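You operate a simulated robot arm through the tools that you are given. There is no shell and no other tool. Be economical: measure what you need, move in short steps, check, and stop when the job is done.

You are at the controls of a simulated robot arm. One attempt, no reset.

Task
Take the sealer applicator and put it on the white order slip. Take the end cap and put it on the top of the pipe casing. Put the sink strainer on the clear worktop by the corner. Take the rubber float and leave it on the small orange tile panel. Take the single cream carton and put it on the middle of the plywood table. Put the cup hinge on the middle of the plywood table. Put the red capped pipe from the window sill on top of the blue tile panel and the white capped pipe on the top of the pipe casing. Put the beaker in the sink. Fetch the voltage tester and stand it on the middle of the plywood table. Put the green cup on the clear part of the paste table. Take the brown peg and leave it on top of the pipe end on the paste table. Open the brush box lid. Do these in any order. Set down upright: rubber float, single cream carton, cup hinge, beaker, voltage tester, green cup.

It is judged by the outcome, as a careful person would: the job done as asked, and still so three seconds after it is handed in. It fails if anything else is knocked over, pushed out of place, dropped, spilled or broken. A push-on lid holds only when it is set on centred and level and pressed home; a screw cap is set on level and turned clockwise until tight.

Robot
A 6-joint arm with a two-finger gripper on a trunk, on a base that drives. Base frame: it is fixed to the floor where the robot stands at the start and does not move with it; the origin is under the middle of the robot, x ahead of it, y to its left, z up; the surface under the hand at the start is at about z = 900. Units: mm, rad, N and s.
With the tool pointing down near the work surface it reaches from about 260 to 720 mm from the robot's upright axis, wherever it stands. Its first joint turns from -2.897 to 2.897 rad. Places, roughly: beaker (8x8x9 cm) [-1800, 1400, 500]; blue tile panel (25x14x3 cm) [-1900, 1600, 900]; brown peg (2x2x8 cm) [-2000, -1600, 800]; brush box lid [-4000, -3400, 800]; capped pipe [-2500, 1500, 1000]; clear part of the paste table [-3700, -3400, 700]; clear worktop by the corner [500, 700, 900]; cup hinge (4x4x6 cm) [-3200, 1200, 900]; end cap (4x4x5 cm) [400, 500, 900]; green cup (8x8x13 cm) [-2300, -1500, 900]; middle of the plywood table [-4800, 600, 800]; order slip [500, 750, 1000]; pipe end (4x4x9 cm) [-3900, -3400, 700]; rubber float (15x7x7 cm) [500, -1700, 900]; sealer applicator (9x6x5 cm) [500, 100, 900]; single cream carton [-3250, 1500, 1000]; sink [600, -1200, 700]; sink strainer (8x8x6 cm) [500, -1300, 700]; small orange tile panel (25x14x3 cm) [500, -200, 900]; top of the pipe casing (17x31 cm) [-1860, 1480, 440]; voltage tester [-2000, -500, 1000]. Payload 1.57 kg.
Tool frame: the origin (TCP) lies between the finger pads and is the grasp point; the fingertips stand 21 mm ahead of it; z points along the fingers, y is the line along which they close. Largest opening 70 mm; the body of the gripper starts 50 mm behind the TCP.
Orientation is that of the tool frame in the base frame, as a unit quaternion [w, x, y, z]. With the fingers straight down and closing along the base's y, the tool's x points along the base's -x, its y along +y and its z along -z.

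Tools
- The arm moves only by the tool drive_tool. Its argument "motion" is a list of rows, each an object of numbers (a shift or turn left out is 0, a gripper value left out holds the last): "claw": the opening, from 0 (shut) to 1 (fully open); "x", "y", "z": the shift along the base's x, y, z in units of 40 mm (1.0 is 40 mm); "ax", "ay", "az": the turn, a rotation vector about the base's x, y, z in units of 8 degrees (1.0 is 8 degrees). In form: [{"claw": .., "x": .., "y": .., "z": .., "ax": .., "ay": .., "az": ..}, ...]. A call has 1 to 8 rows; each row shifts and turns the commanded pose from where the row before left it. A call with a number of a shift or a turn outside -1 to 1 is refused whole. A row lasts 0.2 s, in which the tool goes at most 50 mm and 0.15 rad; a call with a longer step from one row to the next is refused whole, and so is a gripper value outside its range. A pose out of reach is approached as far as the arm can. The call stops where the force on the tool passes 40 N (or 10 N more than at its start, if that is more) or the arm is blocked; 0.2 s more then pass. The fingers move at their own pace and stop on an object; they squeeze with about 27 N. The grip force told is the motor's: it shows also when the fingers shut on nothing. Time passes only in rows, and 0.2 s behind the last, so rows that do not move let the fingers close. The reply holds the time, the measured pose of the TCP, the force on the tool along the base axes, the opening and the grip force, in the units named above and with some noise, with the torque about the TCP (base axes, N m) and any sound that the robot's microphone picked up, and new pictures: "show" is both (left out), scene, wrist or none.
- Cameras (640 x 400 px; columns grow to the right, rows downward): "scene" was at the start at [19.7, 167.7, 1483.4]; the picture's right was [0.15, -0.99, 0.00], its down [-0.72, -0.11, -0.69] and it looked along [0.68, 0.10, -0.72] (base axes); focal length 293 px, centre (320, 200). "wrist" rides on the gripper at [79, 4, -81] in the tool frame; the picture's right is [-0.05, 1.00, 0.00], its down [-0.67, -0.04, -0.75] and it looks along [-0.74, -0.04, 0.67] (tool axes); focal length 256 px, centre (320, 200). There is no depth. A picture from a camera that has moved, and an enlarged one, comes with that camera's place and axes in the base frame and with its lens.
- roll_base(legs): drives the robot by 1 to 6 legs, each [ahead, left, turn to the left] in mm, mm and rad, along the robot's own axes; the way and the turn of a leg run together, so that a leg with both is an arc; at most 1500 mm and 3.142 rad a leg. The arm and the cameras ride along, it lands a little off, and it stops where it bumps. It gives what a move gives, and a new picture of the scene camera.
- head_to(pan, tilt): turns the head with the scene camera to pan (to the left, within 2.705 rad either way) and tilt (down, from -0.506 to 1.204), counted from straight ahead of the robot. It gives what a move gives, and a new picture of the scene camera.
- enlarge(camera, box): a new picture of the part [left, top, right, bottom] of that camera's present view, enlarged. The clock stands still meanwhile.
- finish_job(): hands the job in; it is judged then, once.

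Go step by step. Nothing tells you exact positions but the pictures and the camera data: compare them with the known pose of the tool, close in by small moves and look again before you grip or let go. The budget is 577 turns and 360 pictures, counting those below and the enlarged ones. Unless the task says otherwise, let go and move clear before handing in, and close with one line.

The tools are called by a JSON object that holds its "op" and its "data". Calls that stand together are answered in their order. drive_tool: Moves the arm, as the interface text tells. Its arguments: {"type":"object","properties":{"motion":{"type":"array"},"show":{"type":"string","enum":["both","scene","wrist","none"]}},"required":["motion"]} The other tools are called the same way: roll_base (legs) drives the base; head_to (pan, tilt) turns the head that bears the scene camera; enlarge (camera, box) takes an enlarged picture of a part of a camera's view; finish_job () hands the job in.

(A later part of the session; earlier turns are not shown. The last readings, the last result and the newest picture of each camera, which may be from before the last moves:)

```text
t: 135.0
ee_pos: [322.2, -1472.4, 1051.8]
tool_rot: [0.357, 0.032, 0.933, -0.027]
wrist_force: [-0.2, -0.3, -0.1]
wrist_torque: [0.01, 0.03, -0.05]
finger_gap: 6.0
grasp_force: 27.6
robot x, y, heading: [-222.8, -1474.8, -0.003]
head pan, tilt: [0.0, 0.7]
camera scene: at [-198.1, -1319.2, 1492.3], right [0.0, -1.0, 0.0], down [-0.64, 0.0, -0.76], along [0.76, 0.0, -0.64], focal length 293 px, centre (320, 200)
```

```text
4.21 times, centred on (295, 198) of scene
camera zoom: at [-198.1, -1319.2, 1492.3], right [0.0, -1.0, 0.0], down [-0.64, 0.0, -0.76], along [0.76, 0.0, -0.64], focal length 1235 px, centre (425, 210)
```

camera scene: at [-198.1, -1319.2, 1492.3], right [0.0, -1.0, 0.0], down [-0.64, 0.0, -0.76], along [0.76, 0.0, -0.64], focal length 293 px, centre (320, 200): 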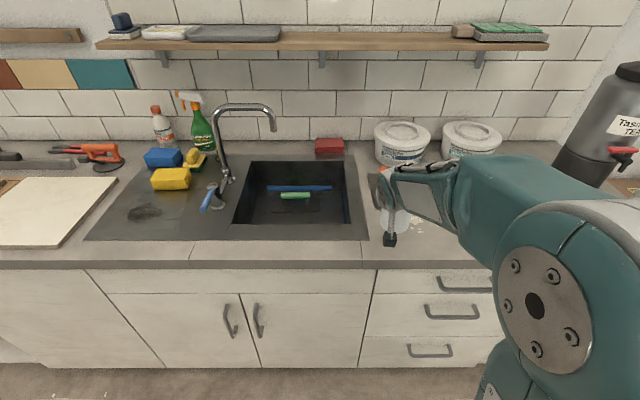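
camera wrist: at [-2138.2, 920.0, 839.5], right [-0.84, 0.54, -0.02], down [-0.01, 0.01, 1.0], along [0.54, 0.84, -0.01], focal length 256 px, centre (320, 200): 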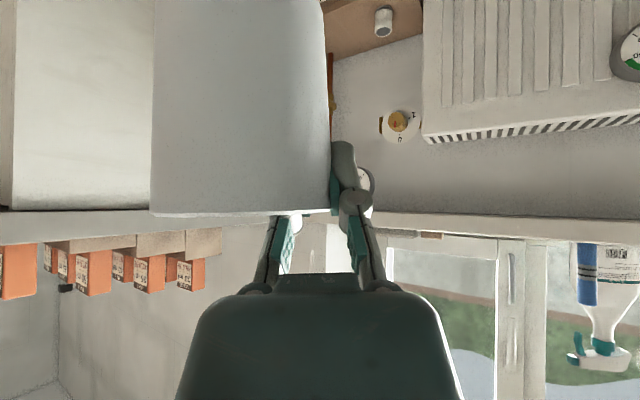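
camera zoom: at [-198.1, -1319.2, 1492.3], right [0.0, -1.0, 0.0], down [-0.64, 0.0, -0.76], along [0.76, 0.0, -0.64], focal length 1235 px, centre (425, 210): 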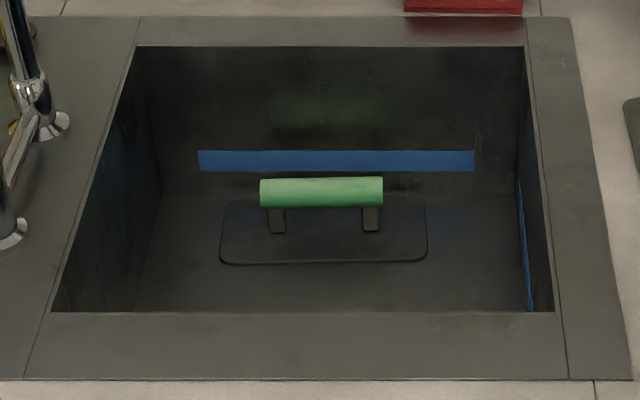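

{"op": "roll_base", "data": {"legs": [[190, 60, 0]]}}

{"op": "head_to", "data": {"pan": 0.05, "tilt": 0.9}}

{"op": "enlarge", "data": {"camera": "scene", "box": [200, 80, 440, 240]}}

```text
t: 136.6
ee_pos: [510.0, -1417.7, 1049.9]
tool_rot: [0.356, 0.032, 0.933, -0.026]
wrist_force: [-0.7, -0.9, 0.4]
wrist_torque: [0.02, 0.0, -0.02]
finger_gap: 6.0
grasp_force: 26.8
robot x, y, heading: [-35.5, -1414.4, -0.006]
head pan, tilt: [0.0, 0.7]
camera scene: at [-9.6, -1264.8, 1492.9], right [0.0, -1.0, 0.0], down [-0.64, 0.0, -0.76], along [0.76, 0.0, -0.64], focal length 293 px, centre (320, 200)
```

scene: 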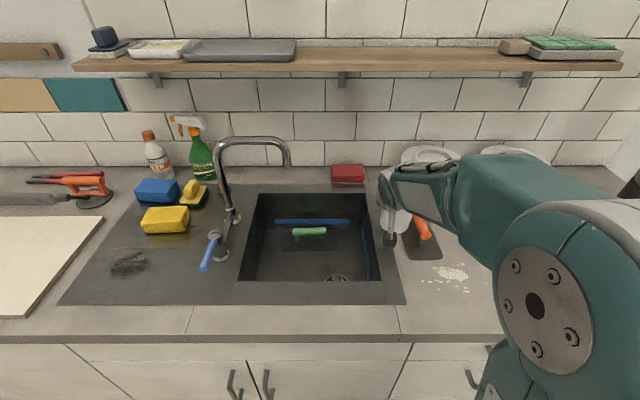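

```text
t: 137.4
ee_pos: [509.9, -1417.3, 1050.5]
tool_rot: [0.356, 0.033, 0.933, -0.026]
wrist_force: [-0.1, 0.2, -1.8]
wrist_torque: [-0.01, 0.02, 0.02]
finger_gap: 6.2
grasp_force: 27.4
robot x, y, heading: [-33.3, -1418.0, -0.007]
head pan, tilt: [0.051, 0.901]
camera scene: at [-19.1, -1259.1, 1476.6], right [0.05, -1.0, 0.0], down [-0.78, -0.04, -0.62], along [0.62, 0.03, -0.78], focal length 293 px, centre (320, 200)
```

scene: 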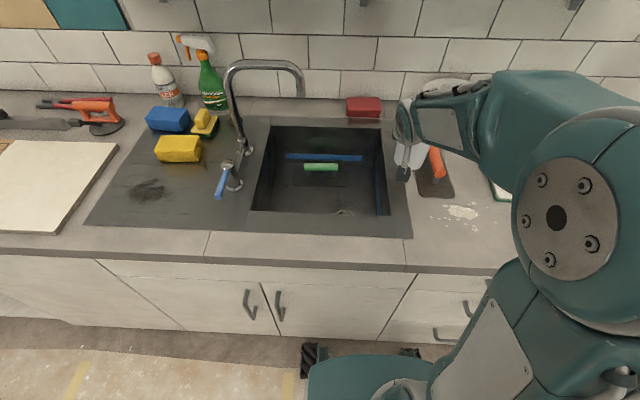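

```text
2.50 times, centred on (320, 160) of scene
camera zoom: at [-19.1, -1259.1, 1476.6], right [0.05, -1.0, 0.0], down [-0.78, -0.04, -0.62], along [0.62, 0.03, -0.78], focal length 733 px, centre (320, 300)
```

zoom: 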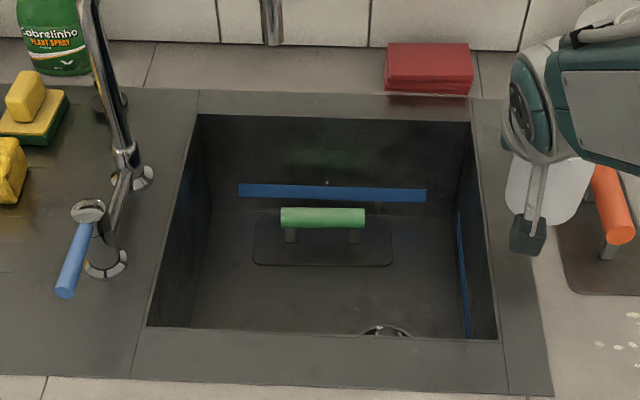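

The sink holds a float at the back and the strainer near the front wall. I'll put the beaker in the left part of the basin, around (575,-1165), keeping below the spout.

{"op": "roll_base", "data": {"legs": [[0, 292, 0.007]]}}

{"op": "drive_tool", "data": {"motion": [{"z": -0.7}, {"z": -0.5}], "show": "both"}}

```text
t: 139.4
ee_pos: [510.0, -1127.8, 1050.6]
tool_rot: [0.356, 0.031, 0.934, -0.023]
wrist_force: [1.1, -0.3, -0.7]
wrist_torque: [0.05, 0.04, 0.0]
finger_gap: 6.2
grasp_force: 26.9
robot x, y, heading: [-35.2, -1125.4, 0.005]
head pan, tilt: [0.051, 0.901]
camera scene: at [-19.2, -973.4, 1477.2], right [0.05, -1.0, 0.0], down [-0.78, -0.04, -0.62], along [0.62, 0.03, -0.78], focal length 293 px, centre (320, 200)
```

scene: 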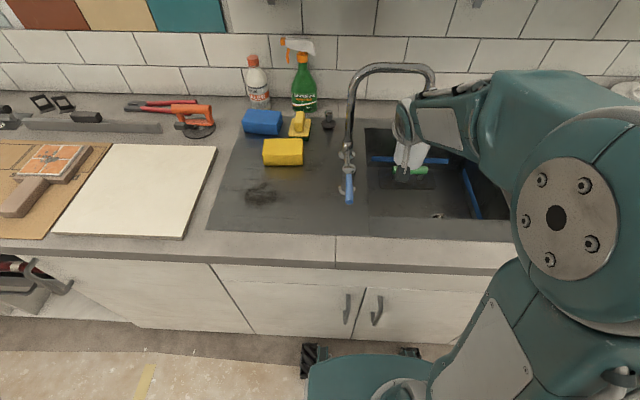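

```text
t: 140.0
ee_pos: [511.4, -1129.4, 1003.5]
tool_rot: [0.357, 0.03, 0.933, -0.024]
wrist_force: [-0.2, -1.0, 0.0]
wrist_torque: [0.03, -0.01, -0.03]
finger_gap: 5.9
grasp_force: 26.7
robot x, y, heading: [-36.5, -1128.1, -0.003]
head pan, tilt: [0.051, 0.901]
camera scene: at [-19.2, -973.7, 1477.0], right [0.05, -1.0, 0.0], down [-0.78, -0.04, -0.62], along [0.62, 0.03, -0.78], focal length 293 px, centre (320, 200)
camera wrist: at [397.9, -1115.8, 1010.2], right [0.12, 0.99, 0.01], down [0.0, -0.01, 1.0], along [0.99, -0.12, 0.0], focal length 256 px, centre (320, 200)
```

scene: 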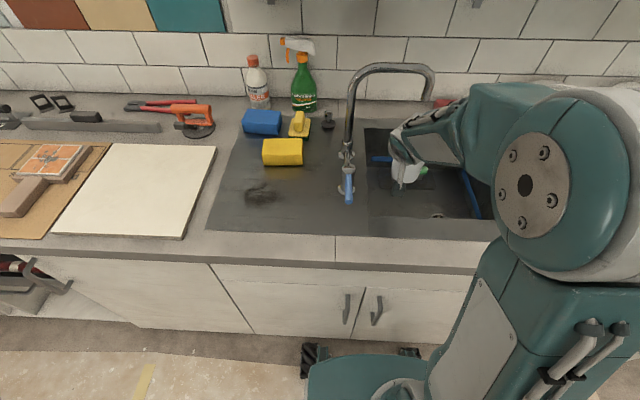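
wrist: 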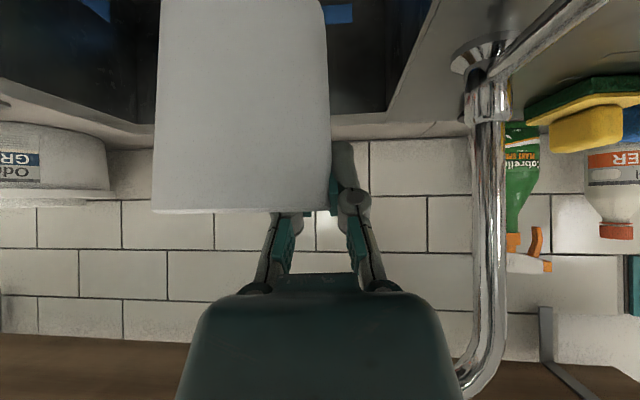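

{"op": "drive_tool", "data": {"motion": [{"x": 0.6, "z": -0.2}, {"x": 0.6, "z": -0.2}, {"x": 0.4, "z": -0.3}, {"z": -0.6}, {"z": -0.6}, {"z": -0.6}, {"z": -0.5}], "show": "both"}}

```text
t: 141.6
ee_pos: [573.4, -1124.1, 881.5]
tool_rot: [0.356, 0.031, 0.933, -0.026]
wrist_force: [1.0, -0.7, 0.6]
wrist_torque: [0.03, -0.02, 0.0]
finger_gap: 5.9
grasp_force: 26.9
robot x, y, heading: [-33.7, -1124.8, -0.001]
head pan, tilt: [0.051, 0.901]
camera scene: at [-18.7, -967.3, 1476.5], right [0.05, -1.0, 0.0], down [-0.78, -0.04, -0.62], along [0.62, 0.03, -0.78], focal length 293 px, centre (320, 200)
camera wrist: at [461.0, -1110.7, 888.4], right [0.12, 0.99, 0.01], down [0.0, -0.01, 1.0], along [0.99, -0.12, 0.0], focal length 256 px, centre (320, 200)
```

scene: 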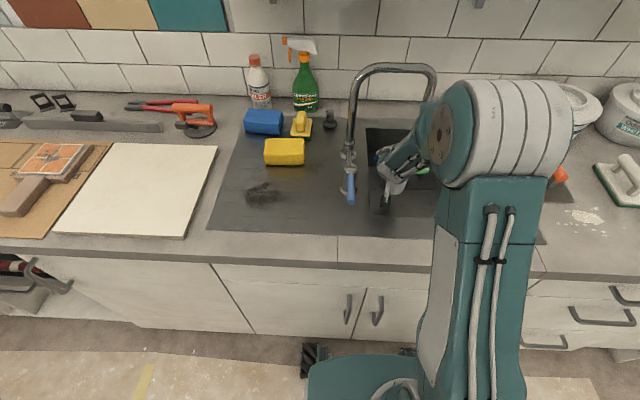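
wrist: 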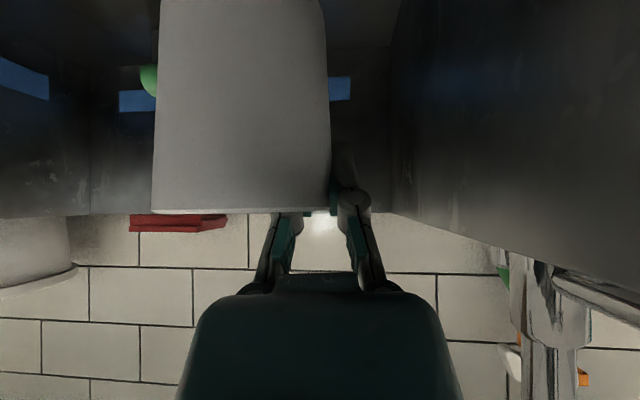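

{"op": "drive_tool", "data": {"motion": [{"z": -0.4}, {"z": -0.4}, {"z": -0.4}, {"z": -0.4}], "show": "both"}}

```text
t: 142.6
ee_pos: [573.2, -1122.1, 818.9]
tool_rot: [0.357, 0.031, 0.933, -0.026]
wrist_force: [0.7, -0.8, 0.3]
wrist_torque: [0.03, 0.03, 0.0]
finger_gap: 6.0
grasp_force: 27.5
robot x, y, heading: [-39.5, -1125.3, 0.001]
head pan, tilt: [0.051, 0.901]
camera scene: at [-18.6, -967.2, 1476.5], right [0.05, -1.0, 0.0], down [-0.78, -0.04, -0.62], along [0.62, 0.03, -0.78], focal length 293 px, centre (320, 200)
camera wrist: at [460.5, -1109.4, 825.4], right [0.11, 0.99, 0.01], down [0.0, -0.01, 1.0], along [0.99, -0.11, 0.0], focal length 256 px, centre (320, 200)
```

scene: 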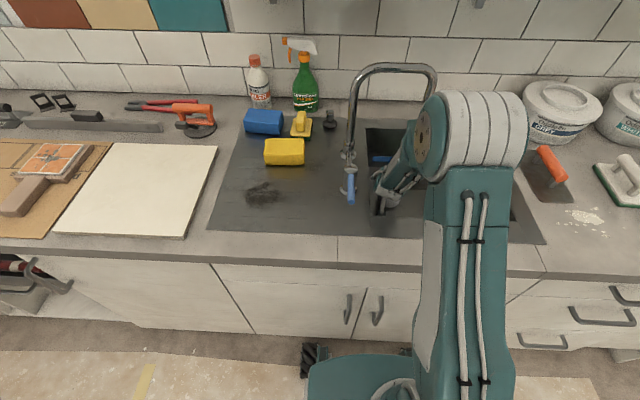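
wrist: 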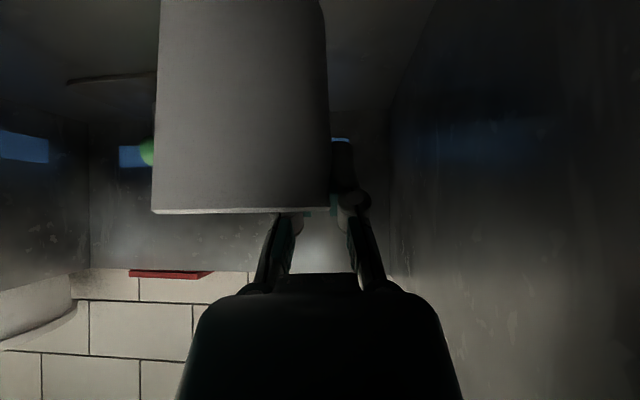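

{"op": "drive_tool", "data": {"motion": [{"z": -0.3}, {"z": -0.3}, {"z": -0.15}], "show": "none"}}

{"op": "drive_tool", "data": {"motion": [{"z": -0.15}, {"z": -0.15}], "show": "wrist"}}

```text
t: 143.1
ee_pos: [578.7, -1121.8, 809.1]
tool_rot: [0.366, 0.03, 0.93, -0.025]
wrist_force: [-4.7, 1.1, 13.1]
wrist_torque: [0.06, 0.41, -0.02]
finger_gap: 5.7
grasp_force: 27.1
robot x, y, heading: [-34.0, -1124.5, 0.003]
head pan, tilt: [0.051, 0.901]
stopped in row 2: the force on the tool passed its limit at 52 N (the readings are from after the stop); the commanded pose is now the measured one
```

```text
t: 143.5
ee_pos: [580.7, -1122.3, 809.0]
tool_rot: [0.37, 0.03, 0.928, -0.026]
wrist_force: [-5.5, 0.7, 13.3]
wrist_torque: [0.02, 0.57, -0.05]
finger_gap: 6.1
grasp_force: 26.7
robot x, y, heading: [-32.9, -1127.4, 0.001]
head pan, tilt: [0.051, 0.901]
stopped in row 1: the force on the tool passed its limit at 48 N (the readings are from after the stop); the commanded pose is now the measured one
camera wrist: at [468.0, -1109.5, 812.9], right [0.11, 0.99, 0.01], down [-0.03, -0.01, 1.0], along [0.99, -0.11, 0.03], focal length 256 px, centre (320, 200)
```

wrist: 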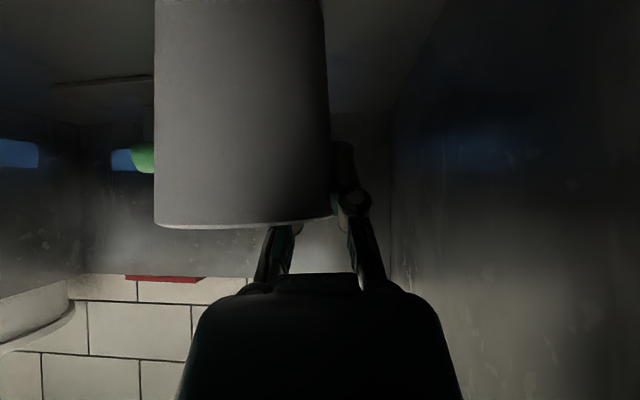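

The sink floor is at about 737, so the beaker is down. Release.

{"op": "drive_tool", "data": {"motion": [{"z": 0.08}, {"claw": 0.2}, {"claw": 0.4}, {}], "show": "wrist"}}

```text
t: 144.5
ee_pos: [581.8, -1122.8, 811.5]
tool_rot: [0.368, 0.03, 0.929, -0.026]
wrist_force: [0.1, 0.6, 0.1]
wrist_torque: [-0.03, 0.01, 0.0]
finger_gap: 28.2
grasp_force: 0.0
robot x, y, heading: [-32.4, -1125.0, -0.0]
head pan, tilt: [0.051, 0.901]
camera wrist: at [467.6, -1109.9, 814.8], right [0.11, 0.99, 0.01], down [-0.03, -0.01, 1.0], along [0.99, -0.11, 0.03], focal length 256 px, centre (320, 200)
```

wrist: 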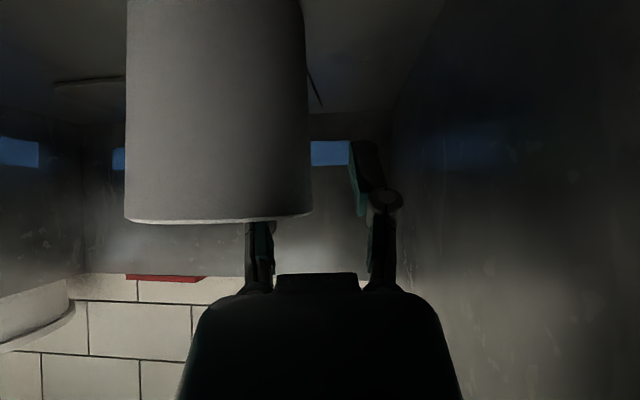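

{"op": "drive_tool", "data": {"motion": [{"z": 0.5}, {"z": 0.7}, {"z": 0.8}, {"z": 0.8}, {"x": -0.7, "z": 0.6}, {"x": -0.8, "z": 0.5}, {"x": -0.8, "z": 0.5}, {"x": -0.5, "z": 0.5}], "show": "both"}}

```text
t: 146.3
ee_pos: [469.0, -1120.9, 1007.7]
tool_rot: [0.369, 0.03, 0.929, -0.025]
wrist_force: [0.7, 0.5, 0.0]
wrist_torque: [-0.04, 0.01, -0.01]
finger_gap: 27.9
grasp_force: 0.1
robot x, y, heading: [-33.0, -1122.4, 0.004]
head pan, tilt: [0.051, 0.901]
camera scene: at [-19.0, -967.1, 1476.5], right [0.05, -1.0, 0.0], down [-0.78, -0.04, -0.62], along [0.62, 0.03, -0.78], focal length 293 px, centre (320, 200)
camera wrist: at [355.0, -1107.9, 1011.4], right [0.11, 0.99, 0.01], down [-0.03, -0.01, 1.0], along [0.99, -0.11, 0.03], focal length 256 px, centre (320, 200)
```

scene: 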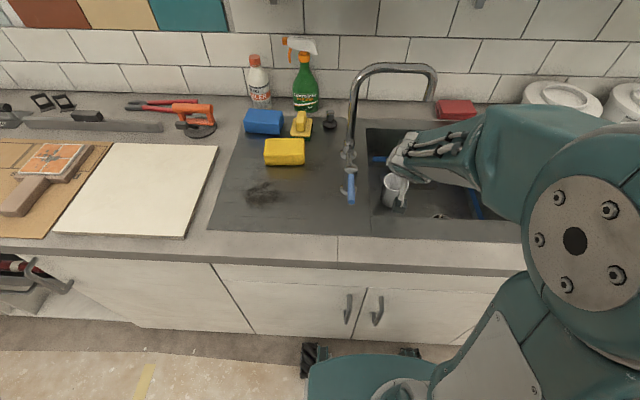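
wrist: 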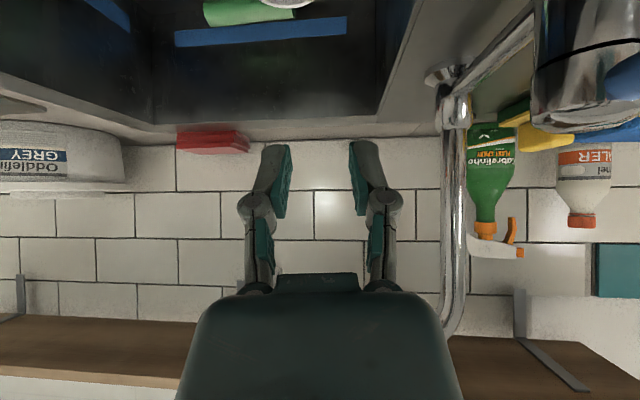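

The beaker stands in the sink. Next the strainer: straighten the hand to vertical, clear of the spout, and look from above.

{"op": "drive_tool", "data": {"motion": [{"claw": 1, "x": -0.4, "z": 0.3, "ay": 1}, {"x": -0.4, "z": 0.3, "ay": 1}, {"x": -0.4, "z": 0.3, "ay": 1}, {"x": -0.3, "ay": 1}, {"ay": 1}, {"ay": 0.4, "az": -0.4}], "show": "none"}}

{"op": "roll_base", "data": {"legs": [[0, -195, 0]]}}

{"op": "drive_tool", "data": {"motion": [{"x": 0.5}], "show": "wrist"}}

```text
t: 147.7
ee_pos: [416.9, -1127.0, 1039.4]
tool_rot: [0.029, 0.049, 0.997, -0.049]
wrist_force: [-0.3, 0.4, -0.4]
wrist_torque: [-0.02, 0.01, -0.02]
finger_gap: 70.1
grasp_force: 0.1
out of reach, approached as far as the arm can: row 1
robot x, y, heading: [-35.3, -1123.7, -0.0]
head pan, tilt: [0.051, 0.901]
```

```text
t: 149.3
ee_pos: [417.1, -1312.4, 1039.3]
tool_rot: [0.029, 0.049, 0.997, -0.051]
wrist_force: [-0.2, 0.0, -0.5]
wrist_torque: [0.02, 0.0, 0.05]
finger_gap: 70.0
grasp_force: 0.0
robot x, y, heading: [-37.5, -1316.5, 0.001]
head pan, tilt: [0.051, 0.901]
camera scene: at [-18.7, -1151.4, 1476.0], right [0.05, -1.0, 0.0], down [-0.78, -0.04, -0.62], along [0.62, 0.03, -0.78], focal length 293 px, centre (320, 200)
```

scene: 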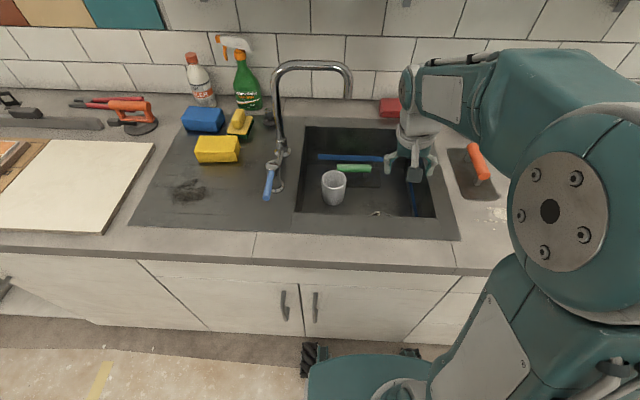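

```text
t: 149.7
ee_pos: [436.2, -1316.6, 1039.3]
tool_rot: [0.03, 0.049, 0.997, -0.047]
wrist_force: [0.0, 0.4, 0.0]
wrist_torque: [-0.01, 0.0, -0.02]
finger_gap: 69.9
grasp_force: 0.2
robot x, y, heading: [-35.2, -1314.8, 0.002]
head pan, tilt: [0.051, 0.901]
camera wrist: at [353.4, -1296.8, 1113.8], right [0.15, 0.98, -0.09], down [0.62, -0.03, 0.79], along [0.77, -0.18, -0.61], focal length 256 px, centre (320, 200)
```

wrist: 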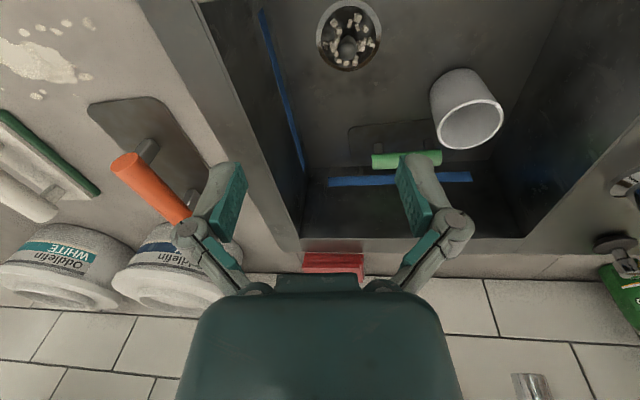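

{"op": "drive_tool", "data": {"motion": [{"ax": 0.7, "ay": 0.4, "x": 0.4}], "show": "none"}}

{"op": "enlarge", "data": {"camera": "wrist", "box": [250, 0, 450, 125]}}

```text
t: 150.1
ee_pos: [452.2, -1314.7, 1038.9]
tool_rot: [0.001, 0.049, 0.999, -0.001]
wrist_force: [-0.9, 0.4, -0.5]
wrist_torque: [-0.01, -0.04, 0.0]
finger_gap: 70.2
grasp_force: 0.1
robot x, y, heading: [-36.3, -1313.1, -0.002]
head pan, tilt: [0.051, 0.901]
```

```text
3.20 times, centred on (350, 62) of wrist
camera zoom: at [373.9, -1302.3, 1119.8], right [0.15, 0.99, 0.0], down [0.66, -0.1, 0.74], along [0.74, -0.11, -0.67], focal length 819 px, centre (224, 640)
```

zoom: 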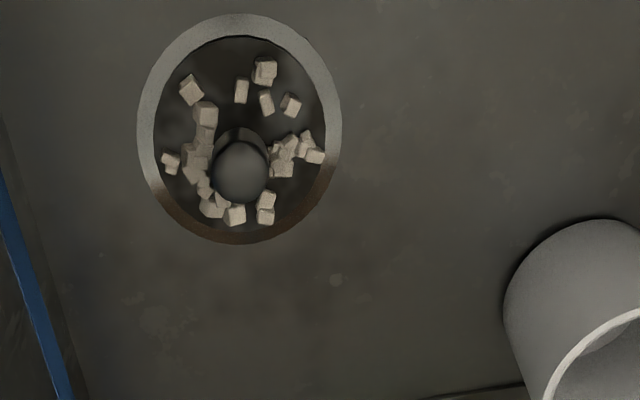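

The strainer is a basket with scraps and a centre knob at about (484,-1312). I'll grip the knob, turning the wrist so the camera clears the front wall and stays under the spout.

{"op": "drive_tool", "data": {"motion": [{"z": -1}, {"z": -1}, {"az": -1, "x": 0.1}, {"az": -1, "x": 0.1}, {"az": -1, "x": 0.1}, {"az": -1, "x": 0.1}, {"az": -1, "x": 0.2}, {"az": -1, "x": 0.2}], "show": "none"}}

{"op": "drive_tool", "data": {"motion": [{"az": -1}, {"az": -1}, {"az": -1}, {"az": -1}, {"az": -0.5}], "show": "both"}}

```text
t: 151.9
ee_pos: [485.1, -1315.7, 959.3]
tool_rot: [-0.001, 0.452, 0.892, -0.001]
wrist_force: [0.4, 0.7, 0.0]
wrist_torque: [0.01, 0.0, 0.01]
finger_gap: 70.1
grasp_force: 0.0
robot x, y, heading: [-35.4, -1314.3, 0.001]
head pan, tilt: [0.051, 0.901]
```

```text
t: 153.1
ee_pos: [484.3, -1315.5, 959.6]
tool_rot: [-0.001, 0.705, 0.709, -0.001]
wrist_force: [-0.3, 0.5, -0.2]
wrist_torque: [0.05, -0.02, 0.0]
finger_gap: 70.1
grasp_force: 0.1
robot x, y, heading: [-36.7, -1313.4, -0.002]
head pan, tilt: [0.051, 0.901]
camera scene: at [-18.2, -1156.6, 1476.5], right [0.05, -1.0, 0.0], down [-0.78, -0.04, -0.62], along [0.62, 0.03, -0.78], focal length 293 px, centre (320, 200)
camera wrist: at [488.0, -1236.3, 1039.5], right [1.0, -0.05, 0.0], down [-0.03, -0.67, 0.75], along [-0.04, -0.74, -0.67], focal length 256 px, centre (320, 200)
```

scene: 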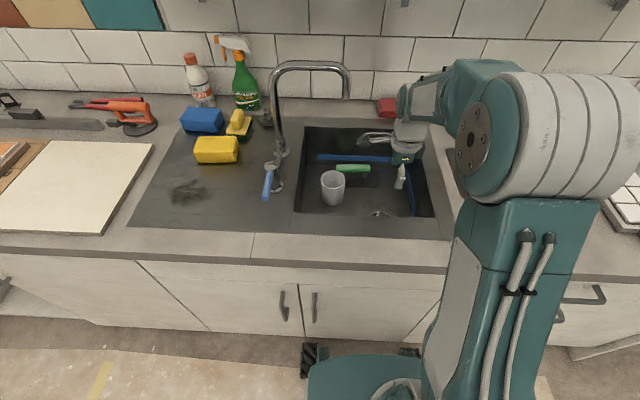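
wrist: 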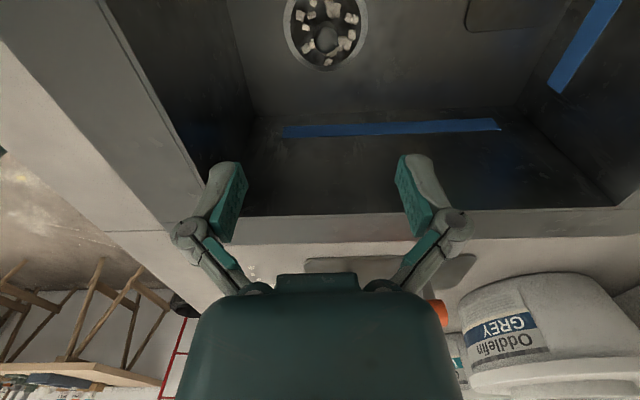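

{"op": "drive_tool", "data": {"motion": [{"x": 0.12, "y": 0.15, "z": -0.7}, {"z": -0.7}, {"z": -0.7}, {"z": -0.6}], "show": "wrist"}}

```text
t: 154.1
ee_pos: [488.4, -1310.3, 850.2]
tool_rot: [0.0, 0.704, 0.71, -0.002]
wrist_force: [0.6, 0.6, 0.1]
wrist_torque: [0.0, 0.02, -0.01]
finger_gap: 70.0
grasp_force: 0.0
robot x, y, heading: [-34.0, -1314.6, -0.001]
head pan, tilt: [0.051, 0.901]
camera wrist: at [491.1, -1230.5, 931.6], right [1.0, -0.05, 0.0], down [-0.03, -0.67, 0.75], along [-0.04, -0.74, -0.67], focal length 256 px, centre (320, 200)
```

wrist: 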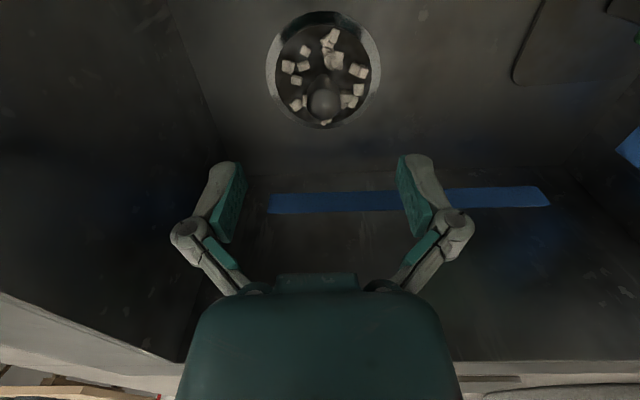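

{"op": "drive_tool", "data": {"motion": [{"claw": 0.7, "z": -0.7}, {"z": -0.7}, {"z": -0.3}], "show": "wrist"}}

```text
t: 154.9
ee_pos: [489.4, -1309.7, 782.8]
tool_rot: [0.0, 0.706, 0.709, -0.001]
wrist_force: [0.5, -0.5, -1.0]
wrist_torque: [-0.02, 0.0, -0.01]
finger_gap: 49.1
grasp_force: 0.0
robot x, y, heading: [-33.0, -1317.8, 0.002]
head pan, tilt: [0.051, 0.901]
camera wrist: at [492.4, -1230.3, 863.7], right [1.0, -0.05, 0.0], down [-0.03, -0.67, 0.75], along [-0.04, -0.74, -0.67], focal length 256 px, centre (320, 200)
```

wrist: 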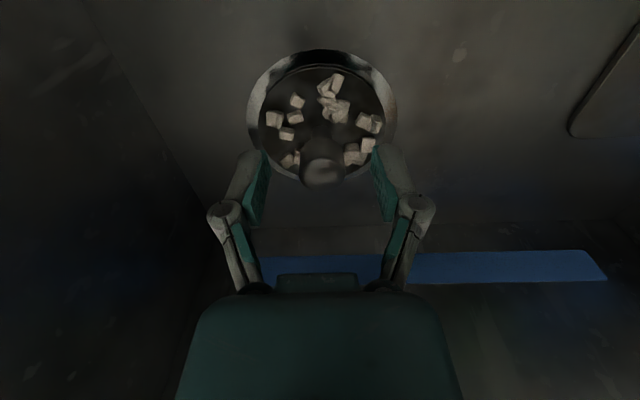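

{"op": "drive_tool", "data": {"motion": [{"z": -0.38}, {"claw": 0.3}, {"claw": 0}, {"claw": 0}], "show": "wrist"}}

```text
t: 155.9
ee_pos: [489.1, -1310.2, 766.9]
tool_rot: [0.001, 0.704, 0.71, -0.001]
wrist_force: [-0.3, -0.3, 3.0]
wrist_torque: [-0.01, -0.03, 0.01]
finger_gap: 21.0
grasp_force: 27.0
robot x, y, heading: [-32.1, -1314.3, -0.003]
head pan, tilt: [0.051, 0.901]
camera wrist: at [491.7, -1231.1, 848.0], right [1.0, -0.05, 0.0], down [-0.03, -0.67, 0.75], along [-0.04, -0.74, -0.67], focal length 256 px, centre (320, 200)
```

wrist: 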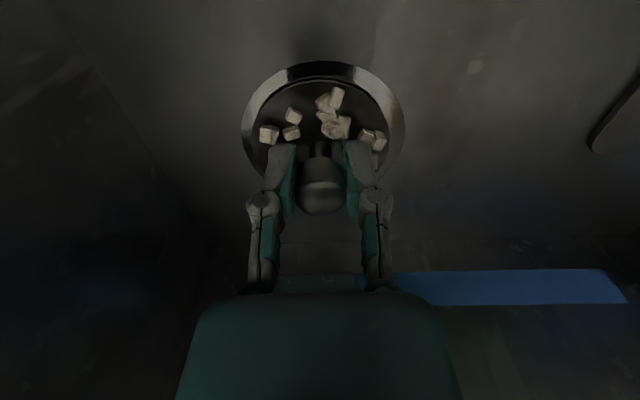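

Knob gripped. Lift gently and level.

{"op": "drive_tool", "data": {"motion": [{"z": 0.2}, {"z": 0.3}, {"z": 0.4}, {"z": 0.4}], "show": "wrist"}}

```text
t: 156.9
ee_pos: [488.8, -1308.8, 819.2]
tool_rot: [0.0, 0.705, 0.709, 0.0]
wrist_force: [0.8, 0.6, -1.1]
wrist_torque: [0.0, -0.01, 0.01]
finger_gap: 21.4
grasp_force: 27.1
robot x, y, heading: [-32.1, -1313.7, 0.003]
head pan, tilt: [0.051, 0.901]
camera wrist: at [492.7, -1230.1, 899.8], right [1.0, -0.05, 0.0], down [-0.03, -0.67, 0.75], along [-0.04, -0.74, -0.67], focal length 256 px, centre (320, 200)
```

wrist: 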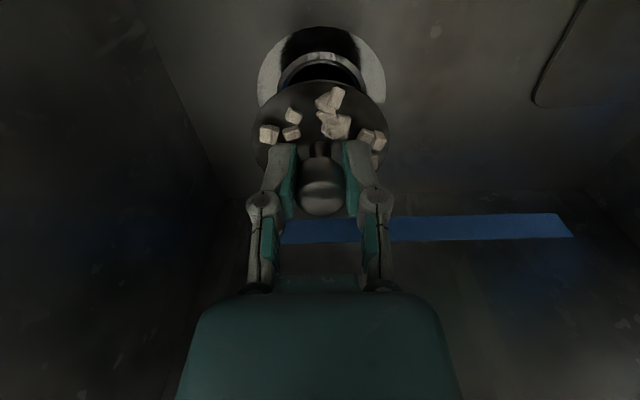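

{"op": "drive_tool", "data": {"motion": [{"z": 0.4}, {"z": 0.5}, {"z": 0.5}, {"z": 0.5}, {"z": 0.5}, {"z": 0.5}, {"z": 0.5}, {"z": 0.4}], "show": "none"}}

{"op": "drive_tool", "data": {"motion": [{"x": -0.4}, {"x": -0.5}, {"x": -0.5}, {"x": -0.5}, {"x": -0.5}, {"x": -0.5}, {"x": -0.4}], "show": "wrist"}}

```text
t: 158.7
ee_pos: [487.8, -1309.4, 971.5]
tool_rot: [0.0, 0.704, 0.71, -0.002]
wrist_force: [-0.2, -0.8, -1.0]
wrist_torque: [0.02, -0.03, -0.01]
finger_gap: 21.0
grasp_force: 27.0
robot x, y, heading: [-34.2, -1314.4, 0.005]
head pan, tilt: [0.051, 0.901]
```

```text
t: 160.3
ee_pos: [358.6, -1309.8, 970.8]
tool_rot: [0.0, 0.705, 0.71, -0.002]
wrist_force: [0.1, 0.0, -1.0]
wrist_torque: [0.01, -0.01, -0.01]
finger_gap: 21.0
grasp_force: 27.3
robot x, y, heading: [-32.5, -1310.2, 0.005]
head pan, tilt: [0.051, 0.901]
camera wrist: at [361.8, -1230.2, 1051.1], right [1.0, -0.05, 0.0], down [-0.03, -0.67, 0.75], along [-0.04, -0.74, -0.67], focal length 256 px, centre (320, 200)
```

wrist: 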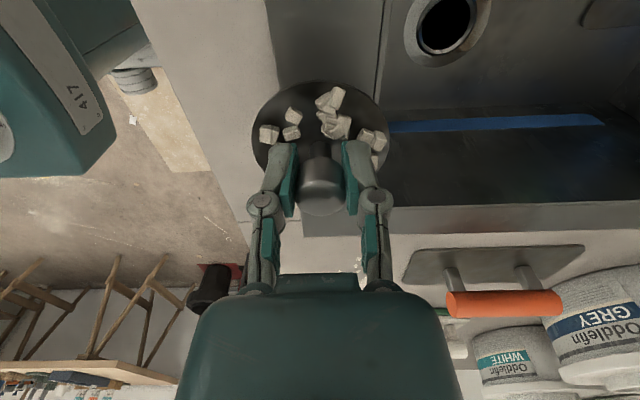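

The scraps stay on the strainer. I raise it, pull in, and drive left along the counter to the corner.

{"op": "drive_tool", "data": {"motion": [{"z": 0.4}, {"z": 0.5}, {"z": 0.5}, {"z": 0.5}, {"z": 0.4}], "show": "none"}}

{"op": "roll_base", "data": {"legs": [[-80, 0, 0], [0, 1400, 0], [0, 600, 0]]}}

{"op": "drive_tool", "data": {"motion": [{}], "show": "wrist"}}

```text
t: 161.5
ee_pos: [357.3, -1309.4, 1062.5]
tool_rot: [0.0, 0.704, 0.71, -0.002]
wrist_force: [-0.2, -0.8, 0.3]
wrist_torque: [0.04, 0.01, 0.04]
finger_gap: 20.8
grasp_force: 26.7
robot x, y, heading: [-37.0, -1315.6, 0.005]
head pan, tilt: [0.051, 0.901]
```

```text
t: 172.1
ee_pos: [285.2, 689.7, 1062.6]
tool_rot: [-0.001, 0.706, 0.708, 0.0]
wrist_force: [-0.2, -1.0, -0.9]
wrist_torque: [0.03, -0.02, 0.0]
finger_gap: 20.8
grasp_force: 26.7
robot x, y, heading: [-108.7, 688.9, -0.004]
head pan, tilt: [0.051, 0.901]
camera scene: at [-90.7, 842.5, 1477.0], right [0.05, -1.0, 0.0], down [-0.78, -0.04, -0.62], along [0.62, 0.03, -0.78], focal length 293 px, centre (320, 200)
```

scene: 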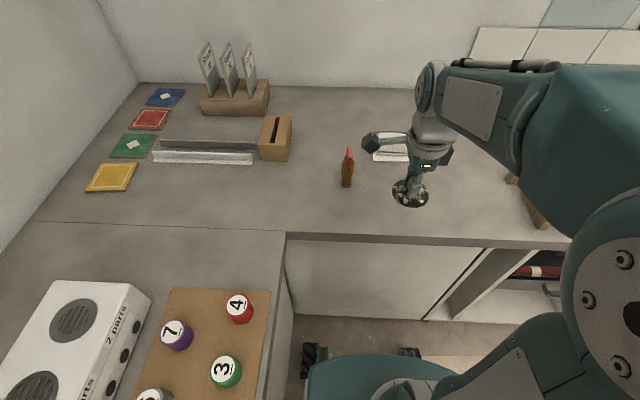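

```text
t: 172.5
ee_pos: [286.3, 691.4, 1062.8]
tool_rot: [0.0, 0.706, 0.708, -0.002]
wrist_force: [0.2, -0.5, -1.8]
wrist_torque: [0.02, 0.01, 0.01]
finger_gap: 21.0
grasp_force: 26.6
robot x, y, heading: [-107.0, 687.5, 0.001]
head pan, tilt: [0.051, 0.901]
camera wrist: at [289.0, 771.9, 1143.9], right [1.0, -0.05, 0.0], down [-0.03, -0.66, 0.75], along [-0.04, -0.75, -0.67], focal length 256 px, centre (320, 200)
```

wrist: 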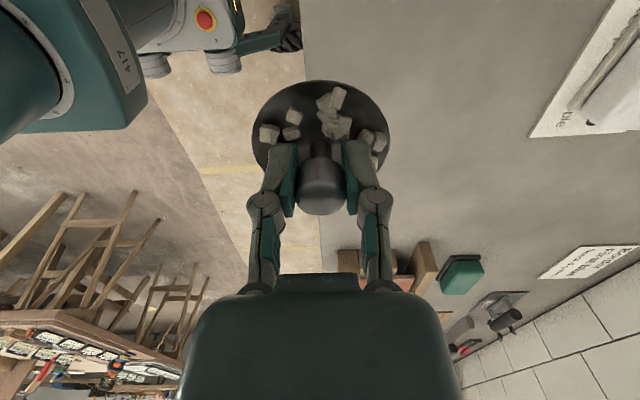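

{"op": "drive_tool", "data": {"motion": [{"az": 0.8, "x": 0.3}, {"az": 0.8, "x": 0.4}, {"az": 0.8, "x": 0.4}, {"az": 0.8, "x": 0.4}, {"az": 0.8, "x": 0.4}, {"az": 0.8, "x": 0.4}, {"az": 0.8, "x": 0.4}, {"az": 0.8, "x": 0.4}], "show": "none"}}

{"op": "drive_tool", "data": {"motion": [{"az": 0.8, "z": -0.4}, {"az": 0.8, "z": -0.4}, {"az": 0.8, "z": -0.4}, {"az": 0.8, "z": -0.4}, {"az": 0.8, "z": -0.4}], "show": "both"}}

```text
t: 174.3
ee_pos: [409.1, 692.3, 1064.3]
tool_rot: [0.0, 0.33, 0.944, 0.0]
wrist_force: [0.4, 0.0, -0.2]
wrist_torque: [0.0, -0.02, 0.0]
finger_gap: 20.9
grasp_force: 27.1
robot x, y, heading: [-108.5, 689.4, -0.001]
head pan, tilt: [0.051, 0.901]
```

```text
t: 175.5
ee_pos: [408.8, 692.9, 982.8]
tool_rot: [0.0, 0.057, 0.998, 0.0]
wrist_force: [0.5, -0.3, -0.2]
wrist_torque: [-0.03, 0.0, 0.04]
finger_gap: 20.9
grasp_force: 27.0
robot x, y, heading: [-106.0, 687.8, 0.002]
head pan, tilt: [0.051, 0.901]
camera scene: at [-90.0, 846.7, 1476.5], right [0.05, -1.0, 0.0], down [-0.78, -0.04, -0.62], along [0.62, 0.03, -0.78], focal length 293 px, centre (320, 200)
camera wrist: at [330.6, 705.9, 1063.1], right [0.17, 0.99, 0.0], down [0.66, -0.11, 0.74], along [0.73, -0.12, -0.67], focal length 256 px, centre (320, 200)
```

scene: 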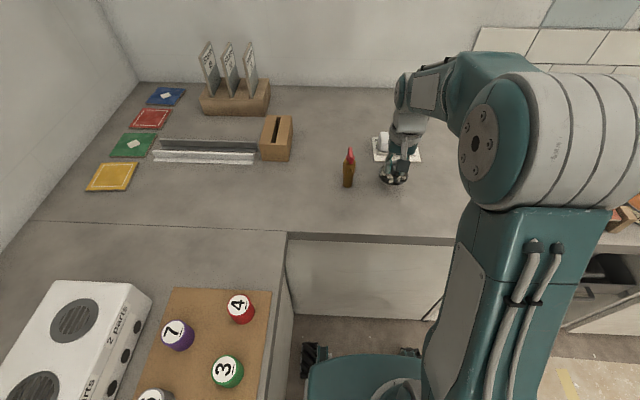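
wrist: 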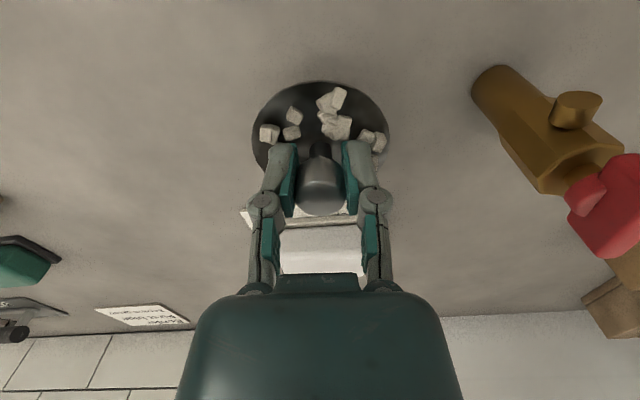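

{"op": "drive_tool", "data": {"motion": [{"z": -0.2}, {"z": -0.2}, {"z": -0.2}], "show": "wrist"}}

{"op": "drive_tool", "data": {"motion": [{"z": -0.1}], "show": "none"}}

```text
t: 176.3
ee_pos: [408.8, 693.1, 959.1]
tool_rot: [0.0, 0.058, 0.998, -0.001]
wrist_force: [-0.1, 0.5, -0.6]
wrist_torque: [0.02, 0.03, 0.0]
finger_gap: 20.9
grasp_force: 27.4
robot x, y, heading: [-107.4, 688.9, -0.001]
head pan, tilt: [0.051, 0.901]
camera wrist: at [330.0, 706.4, 1040.2], right [0.17, 0.99, 0.0], down [0.66, -0.11, 0.74], along [0.73, -0.13, -0.67], focal length 256 px, centre (320, 200)
```

wrist: 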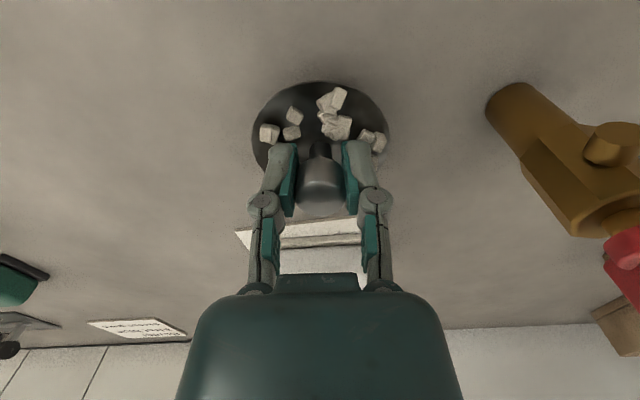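

```text
t: 176.7
ee_pos: [409.3, 692.3, 954.9]
tool_rot: [0.0, 0.058, 0.998, -0.001]
wrist_force: [0.0, 0.0, -0.5]
wrist_torque: [0.01, -0.01, 0.02]
finger_gap: 20.7
grasp_force: 27.3
robot x, y, heading: [-109.1, 689.2, -0.002]
head pan, tilt: [0.051, 0.901]
```

{"op": "drive_tool", "data": {"motion": [{"z": -0.1}], "show": "none"}}

{"op": "drive_tool", "data": {"motion": [{"z": -0.07}], "show": "none"}}

{"op": "drive_tool", "data": {"motion": [{"z": -0.07}], "show": "none"}}

```text
t: 177.1
ee_pos: [408.3, 692.3, 951.7]
tool_rot: [0.0, 0.059, 0.998, -0.001]
wrist_force: [-0.5, -0.4, -0.6]
wrist_torque: [-0.03, -0.01, -0.01]
finger_gap: 21.2
grasp_force: 27.4
robot x, y, heading: [-107.1, 687.6, 0.0]
head pan, tilt: [0.051, 0.901]
```

```text
t: 177.5
ee_pos: [408.9, 691.5, 949.4]
tool_rot: [0.0, 0.058, 0.998, -0.001]
wrist_force: [-0.1, -0.4, -0.7]
wrist_torque: [0.0, 0.01, -0.03]
finger_gap: 21.2
grasp_force: 27.2
robot x, y, heading: [-108.3, 688.7, -0.002]
head pan, tilt: [0.051, 0.901]
```

```text
t: 177.9
ee_pos: [408.6, 692.8, 944.7]
tool_rot: [0.0, 0.057, 0.998, 0.0]
wrist_force: [-0.2, 0.6, -1.4]
wrist_torque: [-0.03, -0.06, -0.03]
finger_gap: 21.0
grasp_force: 27.0
robot x, y, heading: [-107.5, 690.1, 0.0]
head pan, tilt: [0.051, 0.901]
```

{"op": "drive_tool", "data": {"motion": [{"z": -0.08}, {"z": -0.05}], "show": "wrist"}}

```text
t: 178.5
ee_pos: [410.0, 692.2, 942.2]
tool_rot: [0.002, 0.058, 0.998, -0.001]
wrist_force: [-3.9, 0.3, 16.2]
wrist_torque: [0.0, 0.04, 0.01]
finger_gap: 21.0
grasp_force: 26.9
robot x, y, heading: [-106.9, 687.4, -0.001]
head pan, tilt: [0.051, 0.901]
camera wrist: at [330.4, 705.5, 1022.7], right [0.17, 0.99, 0.0], down [0.66, -0.11, 0.75], along [0.74, -0.13, -0.67], focal length 256 px, centre (320, 200)
```

wrist: 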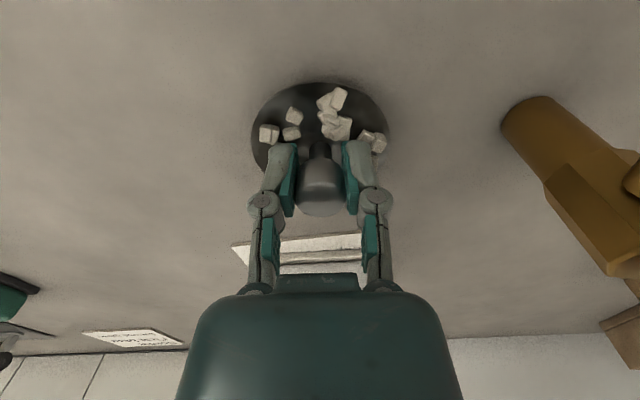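

{"op": "drive_tool", "data": {"motion": [{"z": 0.05}, {"claw": 0.36}, {}, {"z": 0.3}, {"z": 0.6}, {"z": 0.8}, {"z": 1}], "show": "wrist"}}

```text
t: 180.1
ee_pos: [409.1, 689.8, 1050.1]
tool_rot: [-0.001, 0.058, 0.998, -0.001]
wrist_force: [-0.1, 0.4, -0.7]
wrist_torque: [-0.03, -0.01, 0.0]
finger_gap: 25.4
grasp_force: 0.1
robot x, y, heading: [-106.3, 688.0, -0.003]
head pan, tilt: [0.051, 0.901]
camera wrist: at [330.9, 703.7, 1131.1], right [0.17, 0.99, 0.0], down [0.66, -0.11, 0.74], along [0.73, -0.13, -0.67], focal length 256 px, centre (320, 200)
```

wrist: 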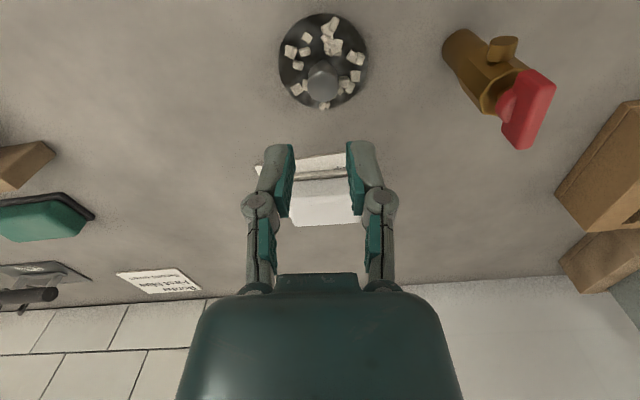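

The strainer is set down. Now the rubber float near y≈-1700; I raise the hand and drive right.

{"op": "drive_tool", "data": {"motion": [{"claw": 1, "z": 1, "x": -0.6}, {"z": 1, "x": -0.6}], "show": "none"}}

{"op": "roll_base", "data": {"legs": [[0, -1450, 0], [0, -900, 0]]}}

{"op": "enlarge", "data": {"camera": "scene", "box": [160, 60, 480, 260]}}

```text
t: 180.7
ee_pos: [360.0, 691.5, 1130.0]
tool_rot: [0.0, 0.057, 0.998, 0.0]
wrist_force: [-0.1, 0.4, -0.2]
wrist_torque: [0.0, 0.02, -0.01]
finger_gap: 70.0
grasp_force: 0.1
robot x, y, heading: [-107.4, 691.0, 0.0]
head pan, tilt: [0.051, 0.901]
```

```text
t: 192.3
ee_pos: [343.5, -1666.3, 1130.1]
tool_rot: [0.0, 0.061, 0.998, -0.002]
wrist_force: [0.3, -0.1, -0.3]
wrist_torque: [0.03, 0.0, 0.01]
finger_gap: 69.9
grasp_force: 0.1
robot x, y, heading: [-126.9, -1667.0, -0.012]
head pan, tilt: [0.051, 0.901]
camera scene: at [-106.5, -1506.8, 1476.3], right [0.04, -1.0, 0.0], down [-0.78, -0.03, -0.62], along [0.62, 0.02, -0.78], focal length 293 px, centre (320, 200)
```

scene: 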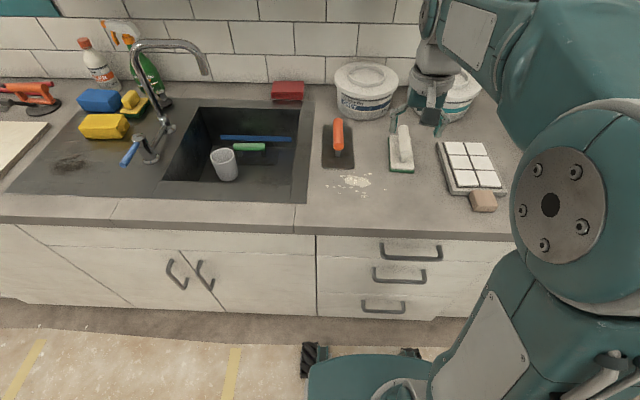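

```text
2.00 times, centred on (320, 160) of scene
camera zoom: at [-106.5, -1506.8, 1476.3], right [0.04, -1.0, 0.0], down [-0.78, -0.03, -0.62], along [0.62, 0.02, -0.78], focal length 587 px, centre (320, 280)
```

zoom: 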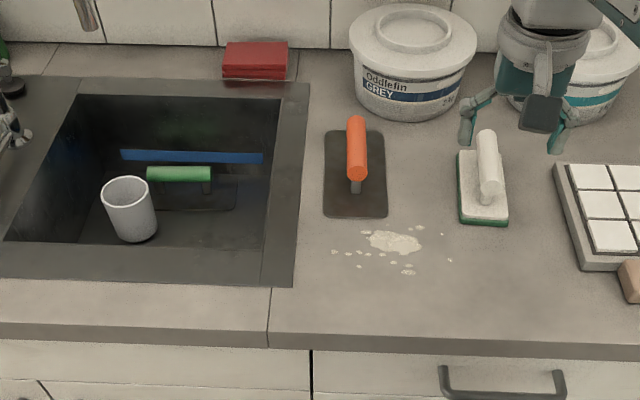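

{"op": "drive_tool", "data": {"motion": [{"x": 0.9, "y": -0.33, "z": -0.5, "az": 0.4}, {"x": 0.9, "y": -0.33, "z": -0.5, "az": 0.4}, {"x": 0.9, "y": -0.33, "z": -0.5}, {"x": 0.9, "y": -0.33, "z": -0.5}], "show": "wrist"}}

```text
t: 193.3
ee_pos: [486.3, -1719.1, 1050.2]
tool_rot: [0.0, 0.005, 1.0, -0.001]
wrist_force: [0.0, 0.5, -0.2]
wrist_torque: [0.0, -0.01, 0.04]
finger_gap: 69.8
grasp_force: 0.2
robot x, y, heading: [-124.4, -1665.5, -0.006]
head pan, tilt: [0.051, 0.901]
camera wrist: at [407.4, -1714.6, 1130.6], right [0.06, 1.0, 0.0], down [0.67, -0.04, 0.75], along [0.74, -0.05, -0.67], focal length 256 px, centre (320, 200)
```

wrist: 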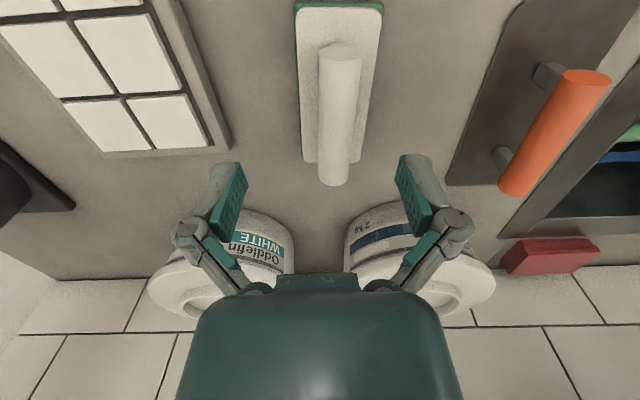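

{"op": "drive_tool", "data": {"motion": [{"x": 0.67, "y": 0.23, "z": -0.6, "az": -0.55}, {"z": -0.7}, {"z": -0.6}], "show": "wrist"}}

```text
t: 194.1
ee_pos: [513.3, -1710.6, 973.6]
tool_rot: [-0.001, 0.045, 0.999, -0.001]
wrist_force: [0.0, -0.3, 0.1]
wrist_torque: [-0.04, -0.02, -0.04]
finger_gap: 70.0
grasp_force: 0.0
robot x, y, heading: [-123.2, -1665.2, -0.011]
head pan, tilt: [0.051, 0.901]
camera wrist: at [433.7, -1698.8, 1053.9], right [0.14, 0.99, 0.0], down [0.66, -0.09, 0.75], along [0.74, -0.11, -0.67], focal length 256 px, centre (320, 200)
```

wrist: 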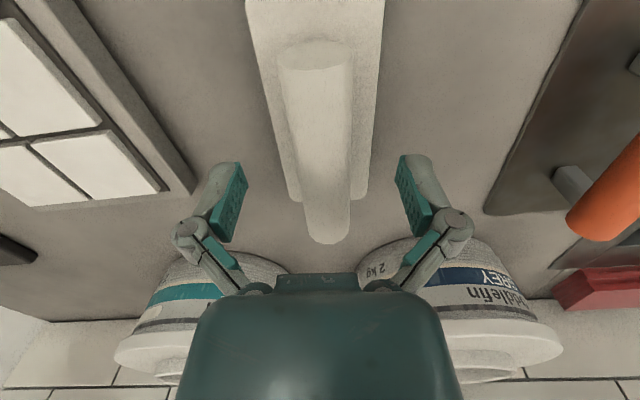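

{"op": "drive_tool", "data": {"motion": [{"z": -0.45}, {"claw": 0.4}, {"claw": 0}, {"claw": 0}, {"claw": 0}], "show": "none"}}

{"op": "drive_tool", "data": {"motion": [{"z": 0.3}, {"z": 0.4}, {"z": 0.5}], "show": "wrist"}}

```text
t: 195.3
ee_pos: [512.3, -1709.6, 956.2]
tool_rot: [0.0, 0.044, 0.999, -0.001]
wrist_force: [0.3, 4.9, 13.5]
wrist_torque: [-0.23, 0.02, 0.16]
finger_gap: 26.8
grasp_force: 26.7
robot x, y, heading: [-123.9, -1667.6, -0.01]
head pan, tilt: [0.051, 0.901]
```

```text
t: 196.1
ee_pos: [513.2, -1710.0, 1003.2]
tool_rot: [0.0, 0.045, 0.999, -0.001]
wrist_force: [0.8, -0.1, -2.6]
wrist_torque: [-0.01, 0.04, 0.02]
finger_gap: 26.6
grasp_force: 27.1
robot x, y, heading: [-118.3, -1665.4, -0.008]
head pan, tilt: [0.051, 0.901]
camera wrist: at [435.4, -1699.0, 1084.2], right [0.14, 0.99, 0.0], down [0.66, -0.09, 0.74], along [0.74, -0.11, -0.67], focal length 256 px, centre (320, 200)
```

wrist: 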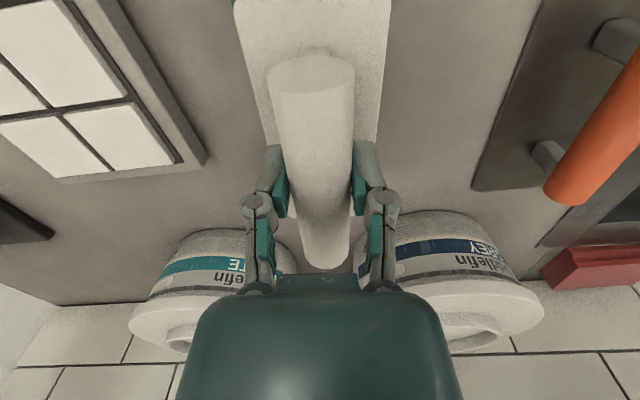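

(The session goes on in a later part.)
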